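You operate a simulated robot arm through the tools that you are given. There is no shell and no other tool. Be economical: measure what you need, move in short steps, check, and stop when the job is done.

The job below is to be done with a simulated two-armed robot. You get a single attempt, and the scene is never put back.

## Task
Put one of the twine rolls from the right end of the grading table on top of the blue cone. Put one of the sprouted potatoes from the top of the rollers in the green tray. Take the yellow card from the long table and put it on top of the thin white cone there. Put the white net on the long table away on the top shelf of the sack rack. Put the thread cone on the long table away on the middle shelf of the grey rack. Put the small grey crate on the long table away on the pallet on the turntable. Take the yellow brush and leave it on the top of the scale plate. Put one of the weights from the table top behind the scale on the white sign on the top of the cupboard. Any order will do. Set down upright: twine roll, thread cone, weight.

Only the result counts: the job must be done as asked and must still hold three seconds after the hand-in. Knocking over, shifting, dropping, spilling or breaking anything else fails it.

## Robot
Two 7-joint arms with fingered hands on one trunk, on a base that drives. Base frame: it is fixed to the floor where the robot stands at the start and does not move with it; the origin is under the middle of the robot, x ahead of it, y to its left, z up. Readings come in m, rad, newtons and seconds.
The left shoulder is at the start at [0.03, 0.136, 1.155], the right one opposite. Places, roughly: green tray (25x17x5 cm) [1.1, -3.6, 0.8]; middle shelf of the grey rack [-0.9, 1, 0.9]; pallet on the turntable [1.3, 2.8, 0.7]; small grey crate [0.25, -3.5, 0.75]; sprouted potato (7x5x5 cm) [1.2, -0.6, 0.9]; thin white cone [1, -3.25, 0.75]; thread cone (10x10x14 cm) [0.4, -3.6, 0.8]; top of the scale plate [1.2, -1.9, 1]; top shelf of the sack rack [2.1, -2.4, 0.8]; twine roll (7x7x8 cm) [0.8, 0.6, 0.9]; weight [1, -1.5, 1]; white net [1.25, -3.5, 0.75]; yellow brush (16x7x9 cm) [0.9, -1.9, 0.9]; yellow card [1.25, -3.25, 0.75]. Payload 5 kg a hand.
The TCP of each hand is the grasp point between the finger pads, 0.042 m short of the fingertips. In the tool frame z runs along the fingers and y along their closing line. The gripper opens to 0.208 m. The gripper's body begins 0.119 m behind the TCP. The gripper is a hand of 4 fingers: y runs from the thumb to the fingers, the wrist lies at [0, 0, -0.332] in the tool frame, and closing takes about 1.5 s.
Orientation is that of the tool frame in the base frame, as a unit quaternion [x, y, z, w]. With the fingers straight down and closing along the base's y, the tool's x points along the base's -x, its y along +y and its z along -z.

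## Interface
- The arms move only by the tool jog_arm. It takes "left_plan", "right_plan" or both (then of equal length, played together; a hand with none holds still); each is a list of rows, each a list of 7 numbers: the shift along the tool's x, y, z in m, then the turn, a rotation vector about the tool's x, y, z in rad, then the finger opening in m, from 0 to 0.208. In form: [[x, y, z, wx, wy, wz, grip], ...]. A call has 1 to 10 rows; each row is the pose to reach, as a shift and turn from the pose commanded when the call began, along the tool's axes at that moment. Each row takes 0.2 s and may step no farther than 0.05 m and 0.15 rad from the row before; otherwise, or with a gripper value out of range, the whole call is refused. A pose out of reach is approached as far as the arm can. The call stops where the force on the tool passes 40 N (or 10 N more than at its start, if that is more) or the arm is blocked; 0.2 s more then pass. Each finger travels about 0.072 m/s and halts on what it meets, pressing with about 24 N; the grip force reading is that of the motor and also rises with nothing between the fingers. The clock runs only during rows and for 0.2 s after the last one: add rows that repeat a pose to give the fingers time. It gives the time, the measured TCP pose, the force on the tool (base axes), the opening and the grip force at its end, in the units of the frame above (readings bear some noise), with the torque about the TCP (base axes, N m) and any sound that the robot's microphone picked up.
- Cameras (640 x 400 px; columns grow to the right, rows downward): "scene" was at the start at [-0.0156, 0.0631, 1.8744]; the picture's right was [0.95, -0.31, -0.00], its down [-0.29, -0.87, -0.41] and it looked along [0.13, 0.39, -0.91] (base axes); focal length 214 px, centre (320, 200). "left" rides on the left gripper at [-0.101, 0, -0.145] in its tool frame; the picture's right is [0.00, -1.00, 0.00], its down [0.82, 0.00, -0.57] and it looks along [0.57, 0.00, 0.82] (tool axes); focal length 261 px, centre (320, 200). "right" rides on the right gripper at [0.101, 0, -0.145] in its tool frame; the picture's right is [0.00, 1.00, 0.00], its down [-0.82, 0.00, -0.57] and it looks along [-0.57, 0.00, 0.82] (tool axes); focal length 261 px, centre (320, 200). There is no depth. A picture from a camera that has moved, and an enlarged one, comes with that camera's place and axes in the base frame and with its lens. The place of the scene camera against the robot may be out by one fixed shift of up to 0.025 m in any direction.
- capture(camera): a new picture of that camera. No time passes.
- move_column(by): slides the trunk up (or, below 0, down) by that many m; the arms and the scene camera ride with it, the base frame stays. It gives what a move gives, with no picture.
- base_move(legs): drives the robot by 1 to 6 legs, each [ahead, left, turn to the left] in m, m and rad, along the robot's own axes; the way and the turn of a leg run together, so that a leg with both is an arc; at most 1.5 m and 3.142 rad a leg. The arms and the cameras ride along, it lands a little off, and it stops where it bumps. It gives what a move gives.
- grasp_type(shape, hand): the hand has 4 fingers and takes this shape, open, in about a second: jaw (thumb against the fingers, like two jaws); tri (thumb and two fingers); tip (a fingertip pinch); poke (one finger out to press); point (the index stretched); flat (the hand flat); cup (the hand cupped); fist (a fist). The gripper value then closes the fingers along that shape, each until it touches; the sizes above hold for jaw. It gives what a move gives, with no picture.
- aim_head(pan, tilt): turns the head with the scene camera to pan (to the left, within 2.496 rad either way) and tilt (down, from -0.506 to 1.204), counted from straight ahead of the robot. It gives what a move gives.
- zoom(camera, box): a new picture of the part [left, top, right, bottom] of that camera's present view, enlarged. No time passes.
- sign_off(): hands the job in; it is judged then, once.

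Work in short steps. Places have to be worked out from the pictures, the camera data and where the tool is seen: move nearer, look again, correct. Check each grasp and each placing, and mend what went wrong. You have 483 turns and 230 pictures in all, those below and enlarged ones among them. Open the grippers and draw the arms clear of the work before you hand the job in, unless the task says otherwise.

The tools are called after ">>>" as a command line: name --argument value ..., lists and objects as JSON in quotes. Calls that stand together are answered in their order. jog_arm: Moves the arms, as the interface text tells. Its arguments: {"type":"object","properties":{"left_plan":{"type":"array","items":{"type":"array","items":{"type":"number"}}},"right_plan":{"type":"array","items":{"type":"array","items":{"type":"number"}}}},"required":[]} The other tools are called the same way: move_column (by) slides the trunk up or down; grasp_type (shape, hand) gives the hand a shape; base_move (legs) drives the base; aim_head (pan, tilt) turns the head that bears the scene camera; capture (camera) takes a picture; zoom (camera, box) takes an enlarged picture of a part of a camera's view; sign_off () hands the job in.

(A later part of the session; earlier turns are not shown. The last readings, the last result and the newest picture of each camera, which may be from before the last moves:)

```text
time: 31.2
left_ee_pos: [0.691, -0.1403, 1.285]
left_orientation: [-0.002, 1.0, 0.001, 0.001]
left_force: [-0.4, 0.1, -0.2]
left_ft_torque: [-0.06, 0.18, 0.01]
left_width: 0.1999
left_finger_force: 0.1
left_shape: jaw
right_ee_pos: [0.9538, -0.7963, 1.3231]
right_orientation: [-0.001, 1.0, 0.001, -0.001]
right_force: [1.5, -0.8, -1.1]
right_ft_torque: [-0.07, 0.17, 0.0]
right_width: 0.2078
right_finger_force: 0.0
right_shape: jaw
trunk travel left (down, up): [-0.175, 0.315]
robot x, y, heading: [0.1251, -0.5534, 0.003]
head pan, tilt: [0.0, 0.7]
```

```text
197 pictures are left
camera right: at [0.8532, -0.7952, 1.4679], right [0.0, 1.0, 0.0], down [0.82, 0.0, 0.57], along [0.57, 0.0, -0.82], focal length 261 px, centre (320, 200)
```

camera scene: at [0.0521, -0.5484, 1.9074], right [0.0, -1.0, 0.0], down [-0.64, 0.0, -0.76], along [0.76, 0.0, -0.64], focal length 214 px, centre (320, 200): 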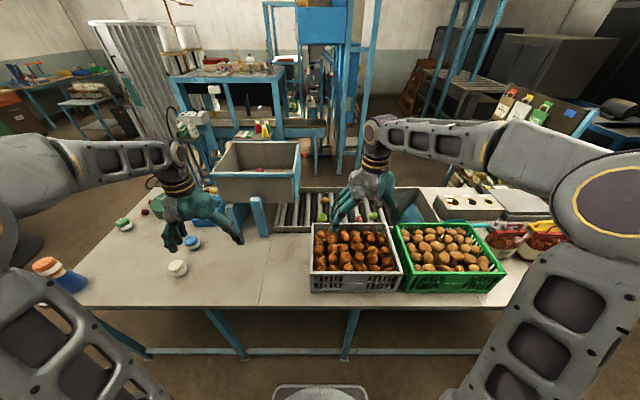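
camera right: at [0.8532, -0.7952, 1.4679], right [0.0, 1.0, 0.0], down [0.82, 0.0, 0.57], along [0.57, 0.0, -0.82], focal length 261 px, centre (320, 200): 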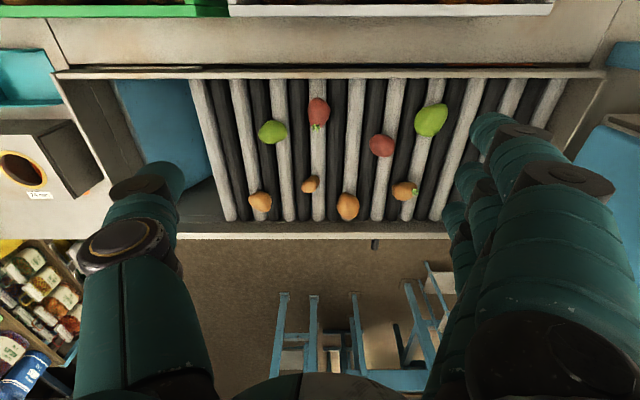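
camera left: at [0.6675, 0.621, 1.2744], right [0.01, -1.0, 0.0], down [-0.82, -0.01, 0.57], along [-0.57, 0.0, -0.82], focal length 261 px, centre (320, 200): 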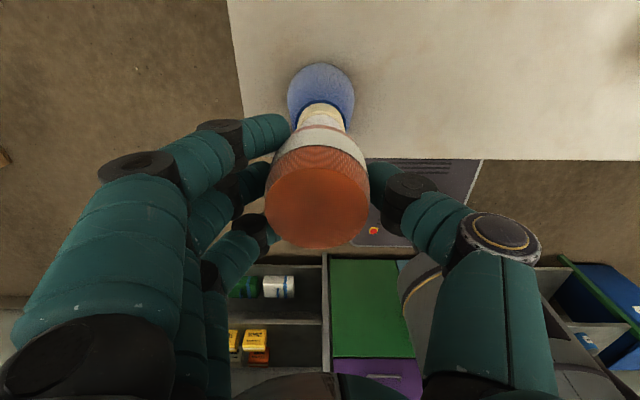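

Red potato triangulated to (1.014,-0.799,~0.92). I move over it at z≈1.06 with a 0.10 m opening and look.

>>> jog_arm --right_plan '[[-0.03, 0, 0.03, 0, 0, 0, 0.15], [-0.06, 0.003, 0.07, 0, 0, 0, 0.12], [-0.06, 0.003, 0.115, 0, 0, 0, 0.1], [-0.06, 0.003, 0.16, 0, 0, 0, 0.1], [-0.06, 0.003, 0.205, 0, 0, 0, 0.1], [-0.06, 0.003, 0.25, 0, 0, 0, 0.1], [-0.06, 0.003, 0.26, 0, 0, 0, 0.1]]'

>>> capture --camera "right"

```text
time: 32.8
left_ee_pos: [0.6899, -0.1402, 1.2864]
left_orientation: [-0.003, 1.0, 0.002, 0.003]
left_force: [-0.4, 0.4, 1.6]
left_ft_torque: [-0.03, -0.04, 0.01]
left_width: 0.2
left_finger_force: 0.0
left_shape: jaw
right_ee_pos: [1.0111, -0.794, 1.0672]
right_orientation: [-0.002, 1.0, -0.001, -0.001]
right_force: [-0.8, -0.6, 1.6]
right_ft_torque: [0.01, -0.03, 0.0]
right_width: 0.1008
right_finger_force: 0.0
right_shape: jaw
trunk travel left (down, up): [-0.175, 0.315]
robot x, y, heading: [0.1232, -0.5547, 0.003]
head pan, tilt: [0.0, 0.7]
```

```text
196 pictures are left
camera right: at [0.911, -0.7924, 1.2102], right [0.0, 1.0, 0.0], down [0.82, 0.0, 0.57], along [0.57, 0.0, -0.82], focal length 261 px, centre (320, 200)
```

right: 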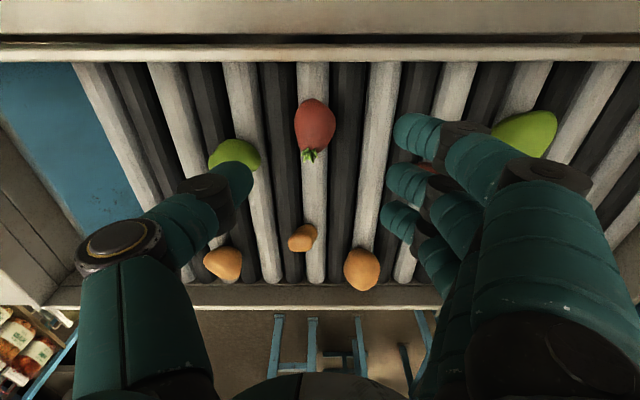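

Aligned in x; thumb just clears the green potato. I narrow to 0.09 and descend to z≈0.965.

>>> jog_arm --right_plan '[[0, 0.002, 0.02, 0, 0, 0, 0.09], [0, 0.002, 0.05, 0, 0, 0, 0.09], [0, 0.002, 0.08, 0, 0, 0, 0.09], [0, 0.002, 0.1, 0, 0, 0, 0.09]]'

>>> capture --camera "right"

```text
time: 33.8
left_ee_pos: [0.6904, -0.1406, 1.2862]
left_orientation: [-0.003, 1.0, 0.001, 0.002]
left_force: [-0.1, -0.5, -0.6]
left_ft_torque: [0.02, 0.02, -0.01]
left_width: 0.2001
left_finger_force: 0.2
left_shape: jaw
right_ee_pos: [1.0132, -0.7929, 0.9671]
right_orientation: [-0.001, 1.0, 0.0, 0.0]
right_force: [0.5, -0.2, 0.7]
right_ft_torque: [0.09, 0.09, 0.01]
right_width: 0.0911
right_finger_force: 0.2
right_shape: jaw
trunk travel left (down, up): [-0.175, 0.315]
robot x, y, heading: [0.1212, -0.5568, 0.004]
head pan, tilt: [0.0, 0.7]
```

```text
195 pictures are left
camera right: at [0.9124, -0.791, 1.1098], right [0.0, 1.0, 0.0], down [0.82, 0.0, 0.57], along [0.57, 0.0, -0.82], focal length 261 px, centre (320, 200)
```

right: 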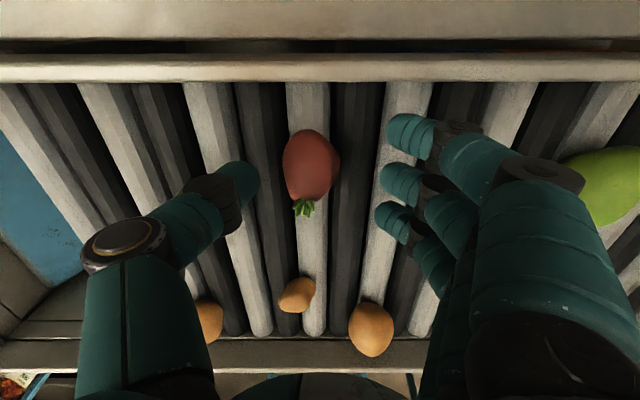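

Potato is centred ~4 cm below the grasp point. I descend 3 cm more, guarded.

>>> jog_arm --right_plan '[[0.002, -0.003, 0.01, 0, 0, 0, 0.09], [0.002, -0.003, 0.02, 0, 0, 0, 0.09], [0.002, -0.003, 0.028, 0, 0, 0, 0.09]]'

>>> capture --camera "right"

```text
time: 34.6
left_ee_pos: [0.688, -0.1394, 1.2875]
left_orientation: [-0.002, 1.0, 0.002, 0.004]
left_force: [0.2, -0.2, -0.1]
left_ft_torque: [-0.02, -0.04, 0.0]
left_width: 0.2
left_finger_force: 0.1
left_shape: jaw
right_ee_pos: [1.0108, -0.7937, 0.9422]
right_orientation: [-0.001, 1.0, 0.0, 0.002]
right_force: [-4.5, 1.2, 26.8]
right_ft_torque: [1.22, 0.46, 0.25]
right_width: 0.0905
right_finger_force: 0.0
right_shape: jaw
trunk travel left (down, up): [-0.175, 0.315]
robot x, y, heading: [0.1252, -0.5534, 0.006]
head pan, tilt: [0.0, 0.7]
```

```text
194 pictures are left
camera right: at [0.9092, -0.7932, 1.086], right [0.0, 1.0, 0.0], down [0.82, 0.0, 0.58], along [0.58, 0.0, -0.82], focal length 261 px, centre (320, 200)
```

right: 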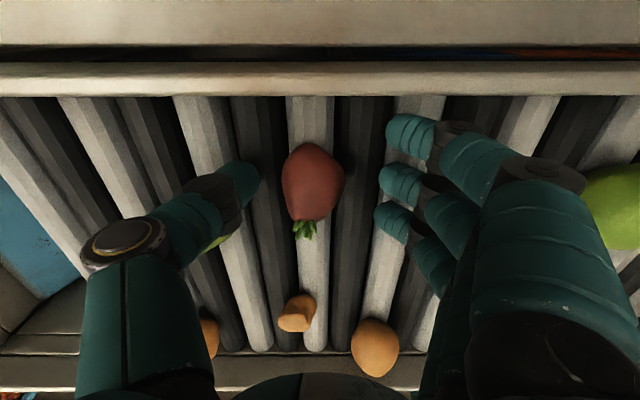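

Fingertips touch the rollers; raise 5 mm and close.

>>> jog_arm --right_plan '[[0, -0.004, -0.005, 0, 0, 0, 0.09], [0, -0.004, -0.005, 0, 0, 0, 0.06], [0, -0.004, -0.005, 0, 0, 0, 0.03], [0, -0.004, -0.005, 0, 0, 0, 0.02], [0, -0.004, -0.005, 0, 0, 0, 0.02], [0, -0.004, -0.005, 0, 0, 0, 0.02]]'

>>> capture --camera "right"

```text
time: 36.0
left_ee_pos: [0.6894, -0.1403, 1.2885]
left_orientation: [-0.003, 1.0, 0.002, 0.002]
left_force: [0.0, 0.0, 0.1]
left_ft_torque: [-0.01, -0.02, 0.0]
left_width: 0.2002
left_finger_force: 0.2
left_shape: jaw
right_ee_pos: [1.009, -0.7996, 0.9445]
right_orientation: [-0.001, 1.0, 0.0, 0.001]
right_force: [-0.2, -2.7, 7.1]
right_ft_torque: [0.06, 0.03, -0.01]
right_width: 0.0359
right_finger_force: 24.2
right_shape: jaw
trunk travel left (down, up): [-0.175, 0.315]
robot x, y, heading: [0.1237, -0.5564, 0.001]
head pan, tilt: [0.0, 0.7]
```

```text
193 pictures are left
camera right: at [0.9095, -0.7986, 1.0873], right [0.0, 1.0, 0.0], down [0.82, 0.0, 0.57], along [0.57, 0.0, -0.82], focal length 261 px, centre (320, 200)
```

right: 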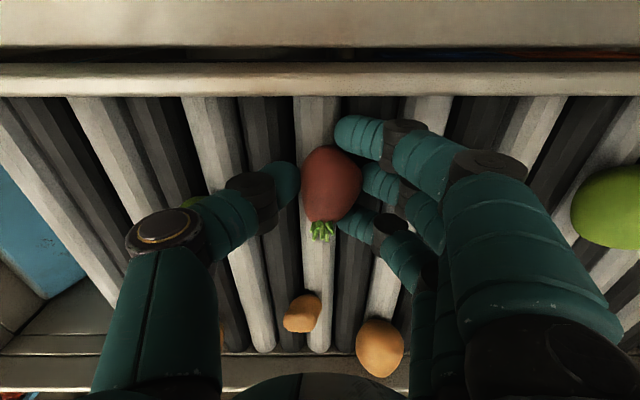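

Grasp looks good (0.036 m, 24 N). Lift up.

>>> jog_arm --right_plan '[[0, 0, -0.03, 0, 0, 0, 0.02], [0, 0, -0.07, 0, 0, 0, 0.02], [0, 0, -0.12, 0, 0, 0, 0.02], [0, 0, -0.17, 0, 0, 0, 0.02], [0, 0, -0.22, 0, 0, 0, 0.02], [0, 0, -0.27, 0, 0, 0, 0.02], [0, 0, -0.32, 0, 0, 0, 0.02]]'

>>> capture --camera "right"

```text
time: 37.6
left_ee_pos: [0.6894, -0.1398, 1.2873]
left_orientation: [-0.003, 1.0, 0.002, 0.002]
left_force: [-0.3, 0.9, -0.7]
left_ft_torque: [-0.08, -0.11, 0.04]
left_width: 0.1998
left_finger_force: 0.1
left_shape: jaw
right_ee_pos: [1.0099, -0.797, 1.2651]
right_orientation: [-0.002, 1.0, 0.0, -0.001]
right_force: [-0.2, 1.1, -1.2]
right_ft_torque: [-0.09, -0.03, -0.01]
right_width: 0.0343
right_finger_force: 24.5
right_shape: jaw
trunk travel left (down, up): [-0.175, 0.315]
robot x, y, heading: [0.1219, -0.5572, 0.002]
head pan, tilt: [0.0, 0.7]
```

```text
192 pictures are left
camera right: at [0.9097, -0.7965, 1.4075], right [0.0, 1.0, 0.0], down [0.82, 0.0, 0.57], along [0.57, 0.0, -0.82], focal length 261 px, centre (320, 200)
```

right: 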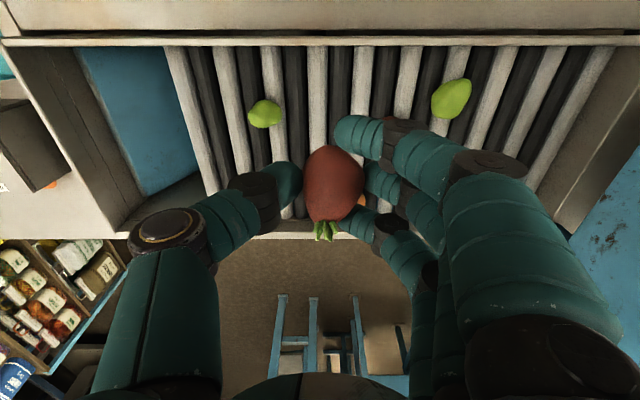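

Potato held. I retract the right arm and then drive back and along the aisle toward the brush/scale.

>>> jog_arm --right_plan '[[0.04, 0, -0.02, 0, 0, 0, 0.02], [0.08, 0, -0.04, 0, 0, 0, 0.02], [0.13, 0, -0.06, 0, 0, 0, 0.02], [0.18, 0, -0.06, 0, 0, 0, 0.02], [0.23, 0, -0.06, 0, 0, 0, 0.02], [0.28, 0, -0.06, 0, 0, 0, 0.02], [0.33, 0, -0.06, 0, 0, 0, 0.02], [0.37, 0, -0.06, 0, 0, 0, 0.02]]'

>>> base_move --legs '[[-0.15, 0, 0], [0, -0.8, 0]]'

>>> capture --camera "scene"

>>> capture --camera "right"

```text
refused: row 3 steps farther than a row can; nothing moved
```

```text
time: 42.8
left_ee_pos: [0.5426, -0.9395, 1.2851]
left_orientation: [-0.004, 1.0, 0.001, 0.002]
left_force: [-0.8, -0.5, 0.4]
left_ft_torque: [0.07, 0.0, 0.04]
left_width: 0.1998
left_finger_force: 0.1
left_shape: jaw
right_ee_pos: [0.8649, -1.5962, 1.2632]
right_orientation: [-0.002, 1.0, 0.0, 0.0]
right_force: [0.4, -0.7, -0.6]
right_ft_torque: [0.07, -0.01, -0.03]
right_width: 0.0344
right_finger_force: 24.3
right_shape: jaw
trunk travel left (down, up): [-0.175, 0.315]
robot x, y, heading: [-0.0239, -1.3529, 0.002]
head pan, tilt: [0.0, 0.7]
```

```text
191 pictures are left
camera scene: at [0.0262, -1.3486, 1.9073], right [0.0, -1.0, 0.0], down [-0.64, 0.0, -0.76], along [0.76, 0.0, -0.64], focal length 214 px, centre (320, 200)
```

scene: 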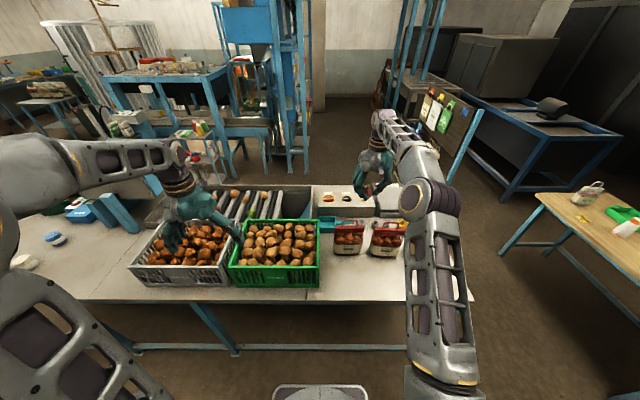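

```text
190 pictures are left
camera right: at [0.7647, -1.5956, 1.4068], right [0.0, 1.0, 0.0], down [0.82, 0.0, 0.57], along [0.57, 0.0, -0.82], focal length 261 px, centre (320, 200)
```

right: 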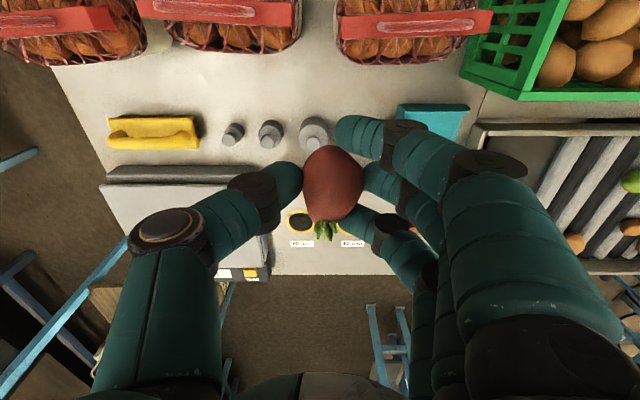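

Brush, three weights and the scale are in view of the right camera. I retract the right arm (potato), then drive further to use the left arm for the brush.

>>> jog_arm --right_plan '[[0.03, 0, -0.03, 0, 0, 0, 0.02], [0.06, 0, -0.06, 0, 0, 0, 0.02], [0.1, 0, -0.08, 0, 0, 0, 0.02], [0.145, 0, -0.08, 0, 0, 0, 0.02], [0.19, 0, -0.08, 0, 0, 0, 0.02], [0.235, 0, -0.08, 0, 0, 0, 0.02], [0.28, 0, -0.08, 0, 0, 0, 0.02]]'

>>> base_move --legs '[[0, -0.75, 0]]'

>>> capture --camera "left"

>>> capture --camera "scene"

```text
time: 44.4
left_ee_pos: [0.5397, -0.9384, 1.2878]
left_orientation: [-0.004, 1.0, 0.002, 0.003]
left_force: [-1.4, 0.1, 1.4]
left_ft_torque: [0.01, -0.16, -0.01]
left_width: 0.1998
left_finger_force: 0.2
left_shape: jaw
right_ee_pos: [0.5837, -1.5963, 1.3447]
right_orientation: [-0.003, 1.0, -0.001, 0.001]
right_force: [-1.2, -0.1, -0.3]
right_ft_torque: [-0.01, -0.17, 0.01]
right_width: 0.0343
right_finger_force: 24.3
right_shape: jaw
trunk travel left (down, up): [-0.175, 0.315]
robot x, y, heading: [-0.0256, -1.3542, 0.006]
head pan, tilt: [0.0, 0.7]
```

```text
time: 48.5
left_ee_pos: [0.5444, -1.6882, 1.2871]
left_orientation: [-0.001, 1.0, 0.002, 0.003]
left_force: [-0.3, -0.2, 0.3]
left_ft_torque: [0.05, 0.01, 0.03]
left_width: 0.1996
left_finger_force: 0.0
left_shape: jaw
right_ee_pos: [0.5854, -2.3456, 1.3443]
right_orientation: [-0.001, 1.0, 0.0, 0.0]
right_force: [0.1, 0.5, -1.1]
right_ft_torque: [0.04, 0.02, 0.01]
right_width: 0.0342
right_finger_force: 23.6
right_shape: jaw
trunk travel left (down, up): [-0.175, 0.315]
robot x, y, heading: [-0.02, -2.0969, -0.0]
head pan, tilt: [0.0, 0.7]
```

```text
189 pictures are left
camera left: at [0.6451, -1.6883, 1.4319], right [0.01, -1.0, 0.0], down [-0.82, -0.01, 0.57], along [-0.57, 0.0, -0.82], focal length 261 px, centre (320, 200)
```

left: 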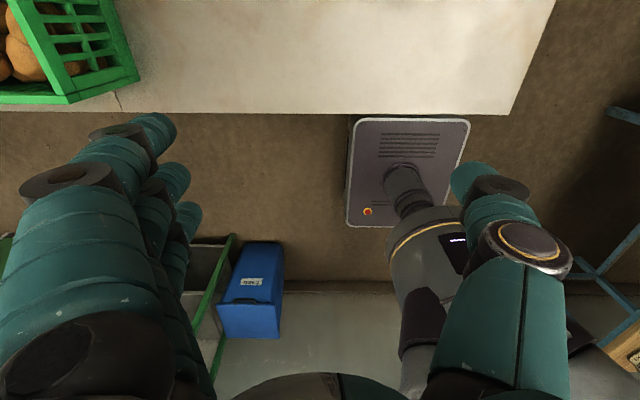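

```text
188 pictures are left
camera scene: at [0.0275, -2.0947, 1.9074], right [0.0, -1.0, 0.0], down [-0.64, 0.0, -0.76], along [0.76, 0.0, -0.64], focal length 214 px, centre (320, 200)
```

scene: 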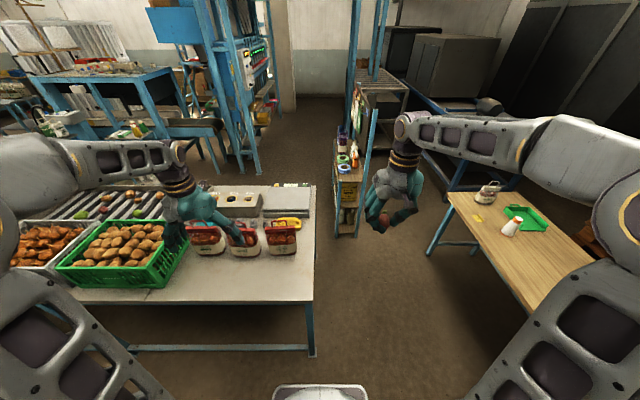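

I extend the left hand over the brush (about (0.95,-1.92)) at z≈1.27 and look.

>>> jog_arm --left_plan '[[-0.04, -0.02, 0, 0, 0, 0, 0.2], [-0.08, -0.045, 0, 0, 0, 0, 0.2], [-0.12, -0.07, 0, 0, 0, 0, 0.2], [-0.16, -0.095, 0, 0, 0, 0, 0.2], [-0.2, -0.12, 0, 0, 0, 0, 0.2], [-0.24, -0.145, 0, 0, 0, 0, 0.2], [-0.28, -0.17, 0, 0, 0, 0, 0.2], [-0.32, -0.195, 0, 0, 0, 0, 0.2], [-0.36, -0.22, 0, 0, 0, 0, 0.2], [-0.4, -0.23, 0, 0, 0, 0, 0.2]]'

>>> capture --camera "left"

>>> zoom --camera "scene" --box '[180, 160, 360, 280]'

```text
time: 50.7
left_ee_pos: [0.8843, -1.9151, 1.2786]
left_orientation: [-0.001, 1.0, 0.001, 0.004]
left_force: [-0.6, -1.2, 2.2]
left_ft_torque: [0.11, -0.16, 0.0]
left_width: 0.2
left_finger_force: 0.0
left_shape: jaw
left hand out of reach, approached as far as the arm can: row 9, 10
right_ee_pos: [0.5825, -2.3478, 1.3454]
right_orientation: [0.001, 1.0, 0.001, 0.001]
right_force: [-1.7, -0.3, -0.3]
right_ft_torque: [0.14, -0.14, 0.02]
right_width: 0.0343
right_finger_force: 24.0
right_shape: jaw
trunk travel left (down, up): [-0.175, 0.315]
robot x, y, heading: [-0.0205, -2.1019, -0.002]
head pan, tilt: [0.0, 0.7]
```

```text
187 pictures are left
camera left: at [0.9832, -1.915, 1.4242], right [0.01, -1.0, 0.0], down [-0.82, -0.01, 0.57], along [-0.57, 0.0, -0.82], focal length 261 px, centre (320, 200)
```

left: 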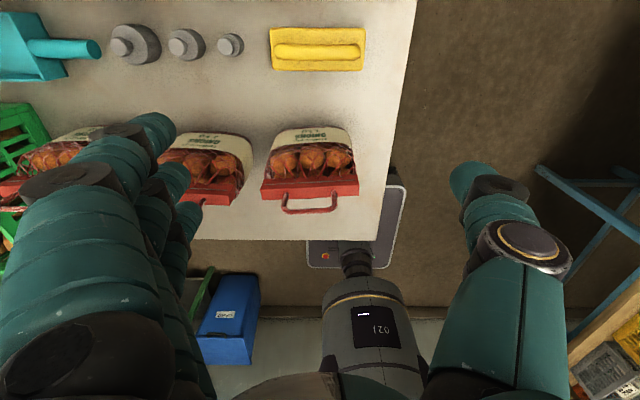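

```text
3.33 times, centred on (270, 220) of scene
camera zoom: at [0.0236, -2.0964, 1.9077], right [0.0, -1.0, 0.0], down [-0.64, 0.0, -0.77], along [0.77, 0.0, -0.64], focal length 715 px, centre (487, 133)
```

zoom: 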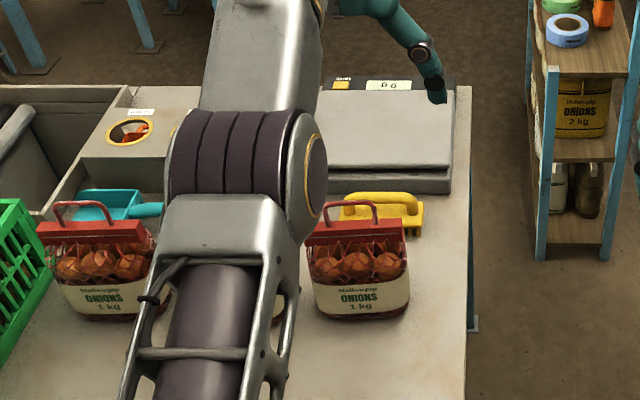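

The brush has a top handle and the scale plate lies behind it; the table's end gives easier access from (≈1.1,-2.7). I retract the left arm and drive to the gap between both tables, facing the long table, to deliver the potato first.

>>> jog_arm --left_plan '[[0.045, 0.015, 0, 0, 0, 0, 0.2], [0.09, 0.03, 0, 0, 0, 0, 0.2], [0.135, 0.045, 0, 0, 0, 0, 0.2], [0.18, 0.06, 0, 0, 0, 0, 0.2], [0.22, 0.08, 0, 0, 0, 0, 0.2], [0.26, 0.1, 0, 0, 0, 0, 0.2], [0.3, 0.12, 0, 0, 0, 0, 0.2], [0.34, 0.13, 0, 0, 0, 0, 0.2]]'

>>> base_move --legs '[[0, -0.6, 0], [0, 0, -1.571]]'

>>> capture --camera "scene"

```text
time: 52.5
left_ee_pos: [0.5457, -1.7843, 1.2759]
left_orientation: [0.001, 1.0, 0.001, 0.003]
left_force: [-1.0, 0.6, 0.2]
left_ft_torque: [-0.06, -0.14, 0.01]
left_width: 0.2003
left_finger_force: 0.1
left_shape: jaw
right_ee_pos: [0.5841, -2.345, 1.345]
right_orientation: [0.0, 1.0, -0.001, 0.001]
right_force: [-0.4, -0.5, 0.2]
right_ft_torque: [-0.06, -0.11, 0.02]
right_width: 0.0342
right_finger_force: 24.0
right_shape: jaw
trunk travel left (down, up): [-0.175, 0.315]
robot x, y, heading: [-0.0229, -2.1019, 0.002]
head pan, tilt: [0.0, 0.7]
```

```text
time: 59.7
left_ee_pos: [0.2913, -3.2702, 1.276]
left_orientation: [0.708, 0.706, -0.001, 0.003]
left_force: [-0.4, -1.1, 0.3]
left_ft_torque: [0.04, -0.04, 0.0]
left_width: 0.2002
left_finger_force: 0.0
left_shape: jaw
right_ee_pos: [-0.2701, -3.3049, 1.3444]
right_orientation: [0.709, 0.705, 0.0, 0.0]
right_force: [-0.5, -0.3, -0.9]
right_ft_torque: [0.04, -0.01, -0.04]
right_width: 0.0344
right_finger_force: 24.2
right_shape: jaw
trunk travel left (down, up): [-0.175, 0.315]
robot x, y, heading: [-0.0246, -2.7006, -1.576]
head pan, tilt: [0.0, 0.7]
```

```text
185 pictures are left
camera scene: at [-0.0284, -2.7471, 1.9074], right [-1.0, 0.0, 0.0], down [0.0, 0.64, -0.76], along [0.0, -0.76, -0.64], focal length 214 px, centre (320, 200)
```

scene: 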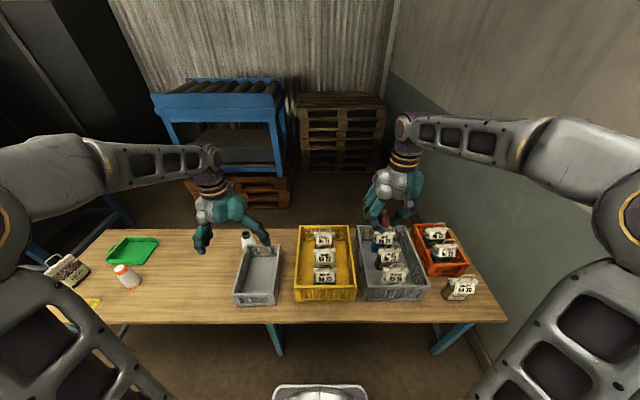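

Long table layout is clear. I drive left (toward +x) 0.95 m to be in front of tray, cone, card and net.

>>> base_move --legs '[[0, 0.95, 0]]'

>>> capture --camera "scene"

>>> capture --camera "right"

```text
time: 64.7
left_ee_pos: [1.2507, -3.2679, 1.2744]
left_orientation: [0.705, 0.709, 0.0, 0.003]
left_force: [0.1, -0.9, 0.2]
left_ft_torque: [-0.02, 0.06, -0.01]
left_width: 0.2
left_finger_force: 0.0
left_shape: jaw
right_ee_pos: [0.6887, -3.3081, 1.3442]
right_orientation: [0.706, 0.708, 0.0, 0.0]
right_force: [0.6, -0.3, -0.9]
right_ft_torque: [-0.03, 0.04, 0.0]
right_width: 0.0342
right_finger_force: 24.1
right_shape: jaw
trunk travel left (down, up): [-0.175, 0.315]
robot x, y, heading: [0.9308, -2.6957, -1.566]
head pan, tilt: [0.0, 0.7]
```

```text
184 pictures are left
camera scene: at [0.9286, -2.7482, 1.9074], right [-1.0, 0.0, 0.0], down [0.0, 0.64, -0.76], along [0.0, -0.76, -0.64], focal length 214 px, centre (320, 200)
```

scene: 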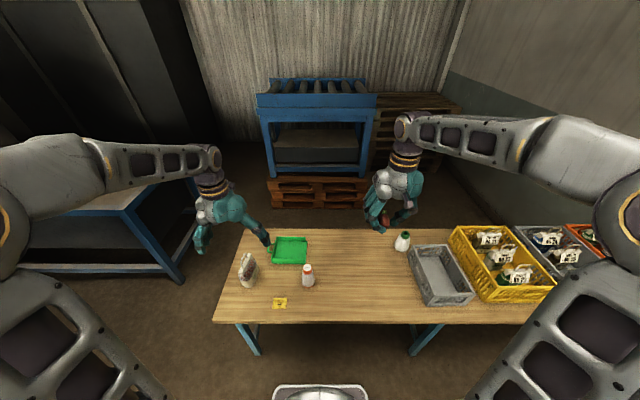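

```text
183 pictures are left
camera right: at [0.6901, -3.207, 1.4874], right [1.0, 0.0, 0.0], down [0.0, -0.82, 0.57], along [0.0, -0.57, -0.82], focal length 261 px, centre (320, 200)
```

right: 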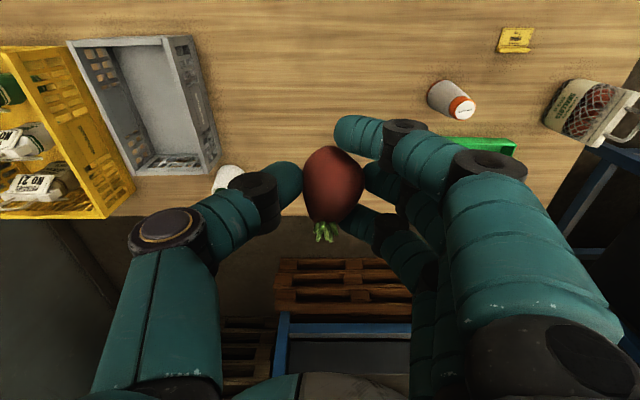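

Tray is at about (1.12,-3.60). I drive left 0.2 m more, then extend the right hand toward the tray.

>>> base_move --legs '[[0, 0.2, 0]]'

>>> jog_arm --right_plan '[[-0.03, 0.03, 0, 0, 0, 0, 0.02], [-0.06, 0.06, 0, 0, 0, 0, 0.02], [-0.09, 0.09, 0, 0, 0, 0, 0.02], [-0.12, 0.12, 0, 0, 0, 0, 0.02], [-0.15, 0.15, 0, 0, 0, 0, 0.02], [-0.18, 0.18, 0.01, 0, 0, 0, 0.02], [-0.21, 0.2, 0.04, 0, 0, 0, 0.02], [-0.23, 0.22, 0.08, 0, 0, 0, 0.02]]'

>>> capture --camera "right"

>>> capture --camera "scene"

```text
time: 66.3
left_ee_pos: [1.451, -3.268, 1.2737]
left_orientation: [0.705, 0.709, -0.001, 0.003]
left_force: [1.2, -1.1, -0.5]
left_ft_torque: [-0.01, 0.2, -0.01]
left_width: 0.2003
left_finger_force: 0.1
left_shape: jaw
right_ee_pos: [0.8896, -3.3086, 1.3439]
right_orientation: [0.706, 0.708, 0.001, 0.0]
right_force: [1.0, 1.0, 0.2]
right_ft_torque: [-0.02, 0.18, 0.0]
right_width: 0.0343
right_finger_force: 23.9
right_shape: jaw
trunk travel left (down, up): [-0.175, 0.315]
robot x, y, heading: [1.1296, -2.6996, -1.571]
head pan, tilt: [0.0, 0.7]
```

```text
time: 68.1
left_ee_pos: [1.451, -3.2696, 1.2729]
left_orientation: [0.705, 0.709, 0.0, 0.003]
left_force: [-0.3, -1.5, -0.2]
left_ft_torque: [0.15, 0.09, 0.01]
left_width: 0.2
left_finger_force: 0.0
left_shape: jaw
right_ee_pos: [1.1105, -3.5407, 1.263]
right_orientation: [0.707, 0.708, 0.0, 0.0]
right_force: [-0.1, -0.9, -0.2]
right_ft_torque: [0.15, 0.04, -0.01]
right_width: 0.0343
right_finger_force: 23.5
right_shape: jaw
trunk travel left (down, up): [-0.175, 0.315]
robot x, y, heading: [1.132, -2.6963, -1.57]
head pan, tilt: [0.0, 0.7]
```

```text
182 pictures are left
camera right: at [1.1112, -3.4388, 1.4068], right [1.0, 0.0, 0.0], down [0.0, -0.82, 0.57], along [0.0, -0.57, -0.82], focal length 261 px, centre (320, 200)
```

right: 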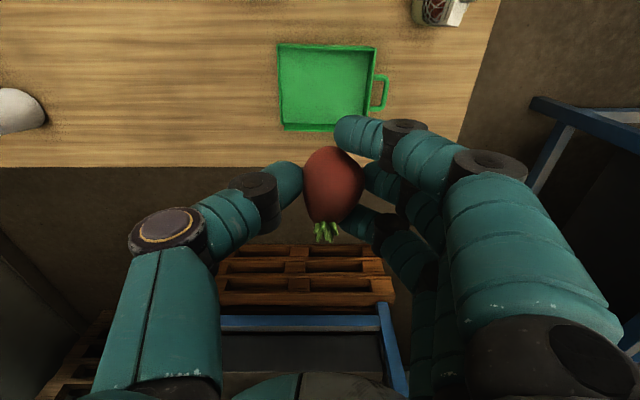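

```text
181 pictures are left
camera scene: at [1.1291, -2.7502, 1.9072], right [-1.0, 0.0, 0.0], down [0.0, 0.65, -0.76], along [0.0, -0.76, -0.65], focal length 214 px, centre (320, 200)
```

scene: 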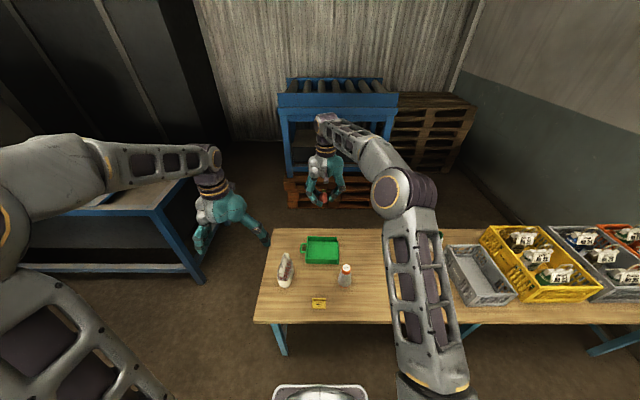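

Tray centre ≈ (1.125,-3.575). I lower the potato over it to z≈0.95 and check.

>>> jog_arm --right_plan '[[-0.015, 0.008, 0.035, 0, 0, 0, 0.02], [-0.033, 0.01, 0.075, 0, 0, 0, 0.02], [-0.033, 0.01, 0.12, 0, 0, 0, 0.02], [-0.033, 0.01, 0.165, 0, 0, 0, 0.02], [-0.033, 0.01, 0.21, 0, 0, 0, 0.02], [-0.033, 0.01, 0.255, 0, 0, 0, 0.02], [-0.033, 0.01, 0.3, 0, 0, 0, 0.02], [-0.033, 0.01, 0.32, 0, 0, 0, 0.02]]'

>>> capture --camera "right"

```text
time: 69.9
left_ee_pos: [1.4494, -3.2683, 1.2754]
left_orientation: [0.705, 0.709, 0.0, 0.002]
left_force: [0.5, 0.1, 0.2]
left_ft_torque: [0.02, -0.01, -0.01]
left_width: 0.1999
left_finger_force: 0.1
left_shape: jaw
right_ee_pos: [1.1198, -3.5711, 0.9428]
right_orientation: [0.707, 0.708, 0.0, 0.0]
right_force: [-0.4, -1.3, -1.3]
right_ft_torque: [0.02, -0.01, 0.0]
right_width: 0.0345
right_finger_force: 24.1
right_shape: jaw
trunk travel left (down, up): [-0.175, 0.315]
robot x, y, heading: [1.1307, -2.6941, -1.565]
head pan, tilt: [0.0, 0.7]
```

```text
180 pictures are left
camera right: at [1.1202, -3.4692, 1.0873], right [1.0, 0.0, 0.0], down [0.0, -0.82, 0.57], along [0.0, -0.57, -0.82], focal length 261 px, centre (320, 200)
```

right: 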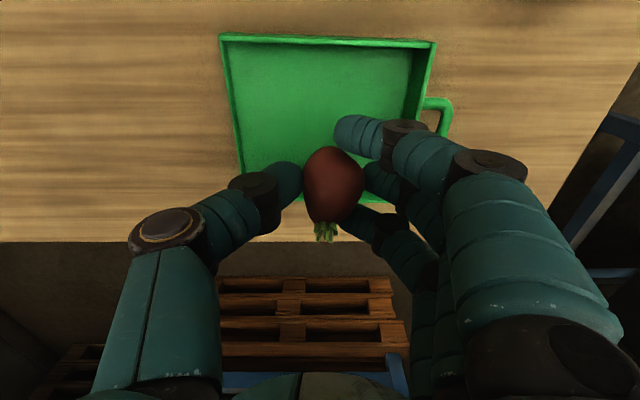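

Centred over tray. Lower further, guarded.

>>> jog_arm --right_plan '[[0.003, 0, 0.04, 0, 0, 0, 0.02], [0.003, 0, 0.08, 0, 0, 0, 0.02], [0.003, 0, 0.1, 0, 0, 0, 0.02], [0.003, 0, 0.11, 0, 0, 0, 0.02]]'

>>> capture --camera "right"

```text
time: 70.9
left_ee_pos: [1.4508, -3.2691, 1.2749]
left_orientation: [0.705, 0.709, 0.0, 0.004]
left_force: [-0.1, -0.7, 0.3]
left_ft_torque: [0.01, -0.01, 0.0]
left_width: 0.2001
left_finger_force: 0.0
left_shape: jaw
right_ee_pos: [1.12, -3.5662, 0.8341]
right_orientation: [0.706, 0.708, 0.0, 0.0]
right_force: [0.4, -0.4, -1.3]
right_ft_torque: [0.02, 0.01, 0.0]
right_width: 0.0343
right_finger_force: 24.1
right_shape: jaw
trunk travel left (down, up): [-0.175, 0.315]
robot x, y, heading: [1.131, -2.7007, -1.566]
head pan, tilt: [0.0, 0.7]
```

```text
179 pictures are left
camera right: at [1.12, -3.4658, 0.9771], right [1.0, 0.0, 0.0], down [0.0, -0.82, 0.57], along [0.0, -0.57, -0.82], focal length 261 px, centre (320, 200)
```

right: 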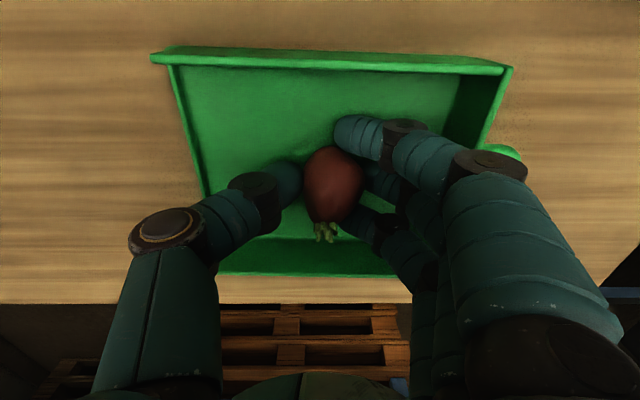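

Inside the rim; continue lowering until contact.

>>> jog_arm --right_plan '[[0, 0, 0.006, 0, 0, 0, 0.02], [0, 0, 0.012, 0, 0, 0, 0.02], [0, 0, 0.016, 0, 0, 0, 0.02]]'

```text
time: 71.6
left_ee_pos: [1.4503, -3.2687, 1.2752]
left_orientation: [0.706, 0.708, -0.001, 0.003]
left_force: [0.6, -0.6, -0.3]
left_ft_torque: [0.13, -0.03, -0.03]
left_width: 0.2002
left_finger_force: 0.0
left_shape: jaw
right_ee_pos: [1.1235, -3.5705, 0.8261]
right_orientation: [0.707, 0.707, -0.001, 0.004]
right_force: [-0.5, 5.9, 22.8]
right_ft_torque: [0.45, -0.64, 0.16]
right_width: 0.0352
right_finger_force: 23.3
right_shape: jaw
trunk travel left (down, up): [-0.175, 0.315]
robot x, y, heading: [1.1293, -2.6965, -1.569]
head pan, tilt: [0.0, 0.7]
stopped in row 3 (right hand): the force on the tool passed its limit (the readings are from after the stop); the commanded pose is now the measured one
```

Contact with the tray floor. Raise 3 mm and open, then rise.

>>> jog_arm --right_plan '[[0, 0, -0.004, 0, 0, 0, 0.035], [0, 0, -0.004, 0, 0, 0, 0.05], [0, 0, -0.004, 0, 0, 0, 0.07], [0, 0, -0.004, 0, 0, 0, 0.085], [0, 0, -0.004, 0, 0, 0, 0.09], [0, 0, -0.02, 0, 0, 0, 0.09]]'

>>> capture --camera "right"

```text
time: 73.0
left_ee_pos: [1.4504, -3.2669, 1.2754]
left_orientation: [0.706, 0.708, 0.0, 0.003]
left_force: [-0.5, 0.4, 0.2]
left_ft_torque: [-0.08, 0.01, -0.02]
left_width: 0.2001
left_finger_force: 0.0
left_shape: jaw
right_ee_pos: [1.1216, -3.5679, 0.8453]
right_orientation: [0.706, 0.709, 0.0, 0.001]
right_force: [-0.3, 1.2, 0.1]
right_ft_torque: [-0.11, 0.06, 0.04]
right_width: 0.0892
right_finger_force: 0.1
right_shape: jaw
trunk travel left (down, up): [-0.175, 0.315]
robot x, y, heading: [1.1322, -2.6973, -1.568]
head pan, tilt: [0.0, 0.7]
```

```text
178 pictures are left
camera right: at [1.1219, -3.4662, 0.987], right [1.0, 0.0, 0.0], down [0.0, -0.82, 0.57], along [0.0, -0.57, -0.82], focal length 261 px, centre (320, 200)
```

right: 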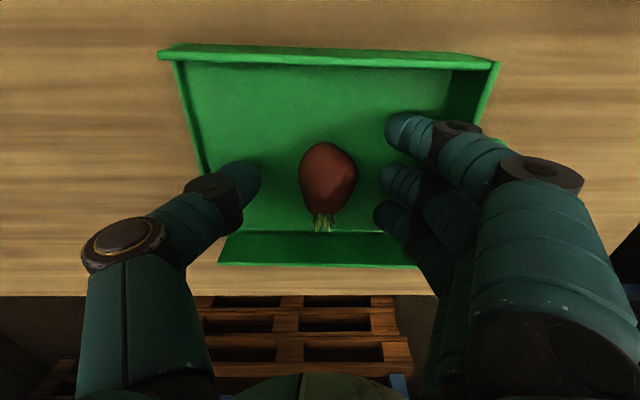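

Potato rests in the tray. I raise and retract the right hand for a better view of card and cone.

>>> jog_arm --right_plan '[[0, 0, -0.045, 0, 0, 0, 0.1], [0, 0, -0.09, 0, 0, 0, 0.1], [0, 0, -0.135, 0, 0, 0, 0.1], [0, 0, -0.18, 0, 0, 0, 0.1], [0, 0, -0.225, 0, 0, 0, 0.1], [0.03, 0, -0.26, 0, 0, 0, 0.1], [0.07, 0, -0.28, 0, 0, 0, 0.1], [0.115, 0, -0.3, 0, 0, 0, 0.1], [0.16, 0, -0.31, 0, 0, 0, 0.1], [0.205, 0, -0.31, 0, 0, 0, 0.1]]'

>>> capture --camera "right"

>>> zoom --camera "scene" --box '[240, 220, 400, 330]'

```text
time: 75.2
left_ee_pos: [1.4499, -3.2665, 1.2758]
left_orientation: [0.705, 0.709, -0.001, 0.004]
left_force: [0.1, 0.6, -0.2]
left_ft_torque: [-0.14, -0.02, -0.01]
left_width: 0.2
left_finger_force: 0.0
left_shape: jaw
right_ee_pos: [1.119, -3.3619, 1.154]
right_orientation: [0.706, 0.709, -0.001, 0.003]
right_force: [0.3, 0.3, 0.2]
right_ft_torque: [-0.16, -0.02, 0.01]
right_width: 0.0993
right_finger_force: 0.0
right_shape: jaw
trunk travel left (down, up): [-0.175, 0.315]
robot x, y, heading: [1.1295, -2.6961, -1.57]
head pan, tilt: [0.0, 0.7]
```

```text
177 pictures are left
camera right: at [1.1189, -3.2594, 1.297], right [1.0, 0.0, 0.0], down [0.0, -0.82, 0.58], along [0.0, -0.58, -0.82], focal length 261 px, centre (320, 200)
```

right: 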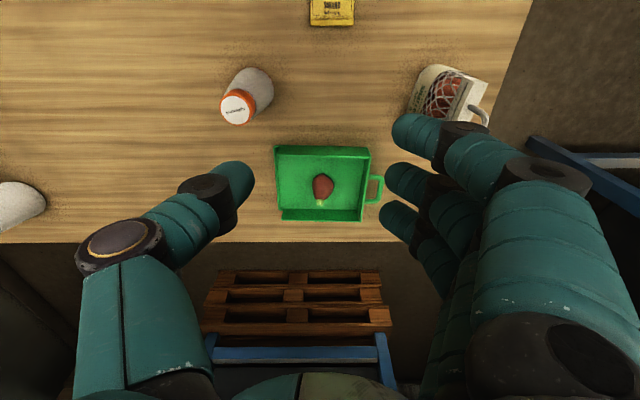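

```text
3.64 times, centred on (320, 275) of scene
camera zoom: at [1.127, -2.7457, 1.9075], right [-1.0, 0.0, 0.0], down [0.0, 0.64, -0.77], along [0.0, -0.77, -0.64], focal length 780 px, centre (320, -73)
```

zoom: 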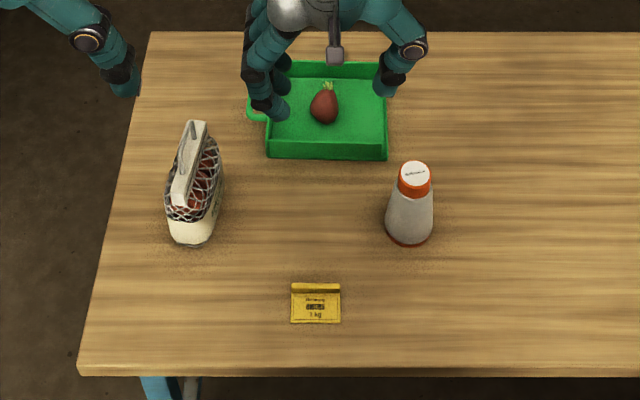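

The card has a folded strip along its far edge. I move the right hand back to view it closely.

>>> jog_arm --right_plan '[[0.045, 0.01, 0, 0, 0, 0, 0.1], [0.09, 0.02, 0, 0, 0, 0, 0.1], [0.135, 0.025, 0, 0, 0, 0, 0.1], [0.165, 0.03, 0.03, 0, 0, 0, 0.1], [0.175, 0.03, 0.07, 0, 0, 0, 0.1]]'

>>> capture --camera "right"

```text
time: 76.4
left_ee_pos: [1.4502, -3.2692, 1.2739]
left_orientation: [0.705, 0.709, -0.001, 0.002]
left_force: [-0.1, -1.1, 0.0]
left_ft_torque: [0.04, -0.02, -0.05]
left_width: 0.2002
left_finger_force: 0.0
left_shape: jaw
right_ee_pos: [1.1492, -3.1899, 1.0822]
right_orientation: [0.707, 0.707, 0.0, 0.002]
right_force: [-0.2, -0.9, -0.9]
right_ft_torque: [0.1, -0.02, -0.04]
right_width: 0.0993
right_finger_force: 0.1
right_shape: jaw
trunk travel left (down, up): [-0.175, 0.315]
robot x, y, heading: [1.1344, -2.6992, -1.572]
head pan, tilt: [0.0, 0.7]
```

```text
175 pictures are left
camera right: at [1.1495, -3.0876, 1.2248], right [1.0, 0.0, 0.0], down [0.0, -0.82, 0.58], along [0.0, -0.58, -0.82], focal length 261 px, centre (320, 200)
```

right: 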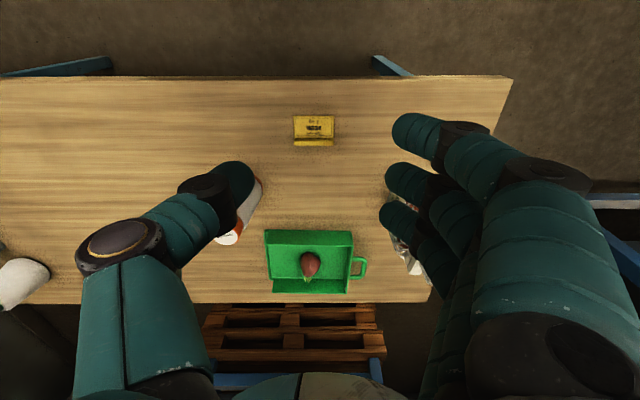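

>>> zoom --camera "right" --box '[270, 90, 360, 160]'

>>> zoom --camera "scene" --box '[300, 280, 340, 315]'

```text
5.71 times, centred on (315, 125) of right
camera zoom: at [1.1495, -3.0876, 1.2248], right [1.0, 0.0, 0.0], down [0.0, -0.82, 0.58], along [0.0, -0.58, -0.82], focal length 1489 px, centre (349, 629)
```

zoom: 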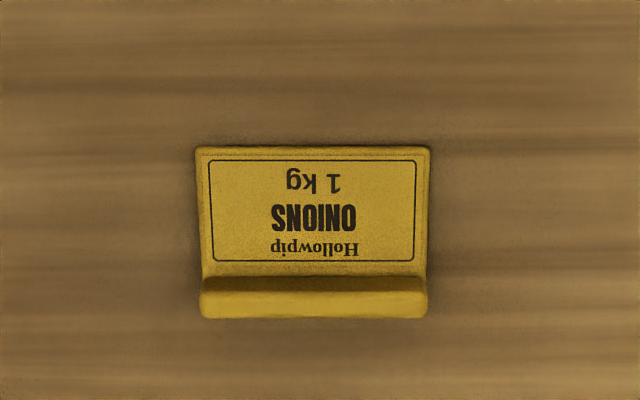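

```text
11.43 times, centred on (320, 298) of scene
camera zoom: at [1.1277, -2.7494, 1.9072], right [-1.0, 0.0, 0.0], down [0.0, 0.65, -0.76], along [0.0, -0.76, -0.65], focal length 2451 px, centre (320, -914)
```

zoom: 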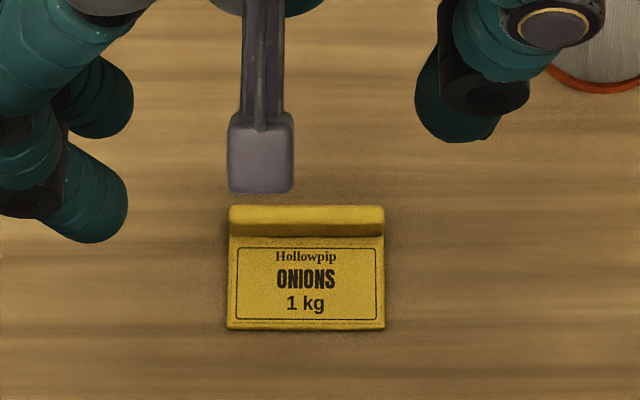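

The card has a raised ridge at its far edge, ideal to pinch across. I yaw the right hand +90° so that it closes along y.

>>> jog_arm --right_plan '[[0, 0, -0.005, 0, 0, 0.15, 0.1], [0, 0, -0.01, 0, 0, 0.3, 0.1], [0, 0, -0.015, 0, 0, 0.45, 0.1], [0, 0, -0.02, 0, 0, 0.6, 0.1], [0, 0, -0.02, 0, 0, 0.75, 0.1], [0, 0, -0.02, 0, 0, 0.9, 0.1], [0, 0, -0.02, 0, 0, 1.05, 0.1], [0, 0, -0.02, 0, 0, 1.2, 0.1], [0, 0, -0.02, 0, 0, 1.35, 0.1], [0, 0, -0.02, 0, 0, 1.5, 0.1]]'

>>> capture --camera "right"

```text
time: 78.6
left_ee_pos: [1.4509, -3.2682, 1.2756]
left_orientation: [0.705, 0.709, -0.001, 0.003]
left_force: [0.5, 0.7, -0.5]
left_ft_torque: [0.0, -0.02, 0.02]
left_width: 0.1998
left_finger_force: 0.0
left_shape: jaw
right_ee_pos: [1.1497, -3.1874, 1.1023]
right_orientation: [0.999, 0.036, 0.001, 0.002]
right_force: [-1.2, -0.9, 0.0]
right_ft_torque: [0.03, -0.03, 0.03]
right_width: 0.0992
right_finger_force: 0.0
right_shape: jaw
trunk travel left (down, up): [-0.175, 0.315]
robot x, y, heading: [1.1316, -2.7011, -1.572]
head pan, tilt: [0.0, 0.7]
```

```text
172 pictures are left
camera right: at [1.25, -3.1805, 1.2459], right [0.07, -1.0, 0.01], down [-0.82, -0.05, 0.57], along [-0.57, -0.04, -0.82], focal length 261 px, centre (320, 200)
```

right: 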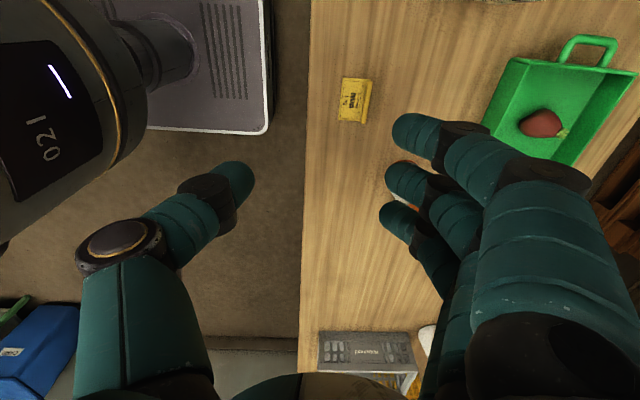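

Ridge at about (1.142,-3.271). I finish the yaw, move above it and lower to z≈0.93 with 0.06 opening.

>>> jog_arm --right_plan '[[-0.005, 0.04, 0, 0, 0, 0.035, 0.08], [-0.014, 0.083, 0, 0, 0, 0.071, 0.06], [-0.014, 0.083, 0.045, 0, 0, 0.071, 0.06], [-0.014, 0.083, 0.09, 0, 0, 0.071, 0.06], [-0.014, 0.083, 0.135, 0, 0, 0.071, 0.06], [-0.014, 0.083, 0.17, 0, 0, 0.071, 0.06]]'

>>> capture --camera "right"

```text
time: 80.0
left_ee_pos: [1.4506, -3.2686, 1.2741]
left_orientation: [0.705, 0.709, -0.001, 0.003]
left_force: [-0.5, -0.6, 0.3]
left_ft_torque: [0.07, 0.01, -0.01]
left_width: 0.2002
left_finger_force: 0.1
left_shape: jaw
right_ee_pos: [1.1421, -3.2753, 0.9309]
right_orientation: [1.0, 0.0, 0.002, 0.003]
right_force: [0.8, -0.8, 0.0]
right_ft_torque: [0.13, 0.0, 0.0]
right_width: 0.0602
right_finger_force: 0.1
right_shape: jaw
trunk travel left (down, up): [-0.175, 0.315]
robot x, y, heading: [1.1291, -2.7012, -1.568]
head pan, tilt: [0.0, 0.7]
```

```text
171 pictures are left
camera right: at [1.242, -3.2739, 1.0751], right [0.0, -1.0, 0.0], down [-0.82, 0.0, 0.57], along [-0.57, 0.0, -0.82], focal length 261 px, centre (320, 200)
```

right: 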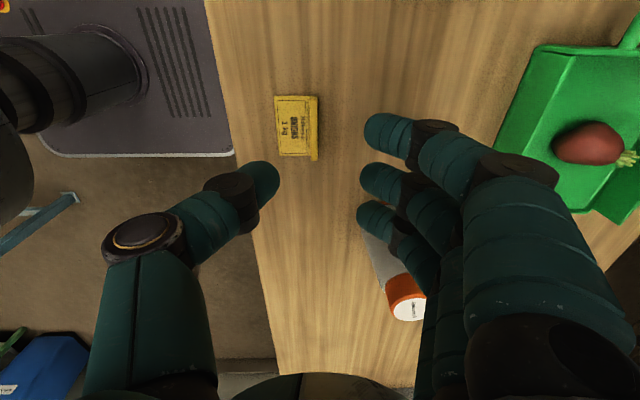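

Well aligned (shift 7 mm). Descend to ≈0.84.

>>> jog_arm --right_plan '[[0, -0.007, 0.03, 0, 0, 0, 0.06], [0, -0.007, 0.06, 0, 0, 0, 0.06], [0, -0.007, 0.08, 0, 0, 0, 0.06], [0, -0.007, 0.09, 0, 0, 0, 0.06]]'

>>> capture --camera "right"

```text
time: 81.0
left_ee_pos: [1.4504, -3.2685, 1.2747]
left_orientation: [0.705, 0.709, 0.0, 0.003]
left_force: [0.1, 0.3, 0.0]
left_ft_torque: [0.02, 0.0, -0.01]
left_width: 0.2001
left_finger_force: 0.0
left_shape: jaw
right_ee_pos: [1.1411, -3.2669, 0.8413]
right_orientation: [1.0, 0.002, 0.001, 0.002]
right_force: [0.2, 0.7, 0.2]
right_ft_torque: [-0.01, 0.0, 0.0]
right_width: 0.0604
right_finger_force: 0.1
right_shape: jaw
trunk travel left (down, up): [-0.175, 0.315]
robot x, y, heading: [1.1344, -2.697, -1.571]
head pan, tilt: [0.0, 0.7]
```

```text
170 pictures are left
camera right: at [1.2424, -3.2656, 0.9861], right [0.0, -1.0, 0.0], down [-0.82, 0.0, 0.57], along [-0.57, 0.0, -0.82], focal length 261 px, centre (320, 200)
```

right: 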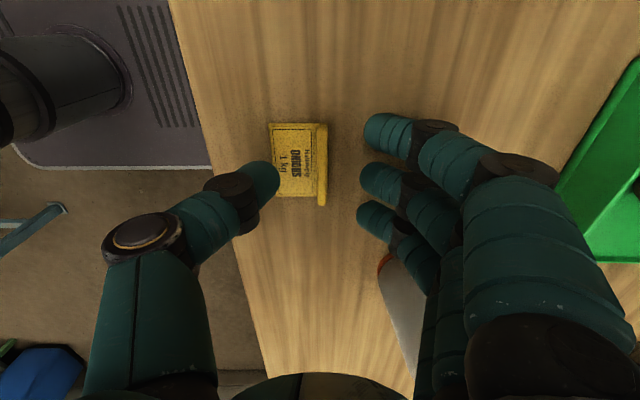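

Ridge is centred between thumb and fingers. Descend to contact.

>>> jog_arm --right_plan '[[0, 0, 0.006, 0, 0, 0, 0.06], [0, 0, 0.012, 0, 0, 0, 0.06], [0, 0, 0.017, 0, 0, 0, 0.06]]'

```text
time: 81.8
left_ee_pos: [1.4507, -3.2691, 1.2753]
left_orientation: [0.705, 0.709, -0.001, 0.003]
left_force: [0.1, -0.5, 0.0]
left_ft_torque: [0.01, 0.04, 0.0]
left_width: 0.2002
left_finger_force: 0.1
left_shape: jaw
right_ee_pos: [1.1429, -3.266, 0.826]
right_orientation: [1.0, 0.001, 0.003, 0.003]
right_force: [0.0, 0.6, -0.3]
right_ft_torque: [0.03, 0.01, -0.01]
right_width: 0.0603
right_finger_force: 0.1
right_shape: jaw
trunk travel left (down, up): [-0.175, 0.315]
robot x, y, heading: [1.1295, -2.6976, -1.569]
head pan, tilt: [0.0, 0.7]
```

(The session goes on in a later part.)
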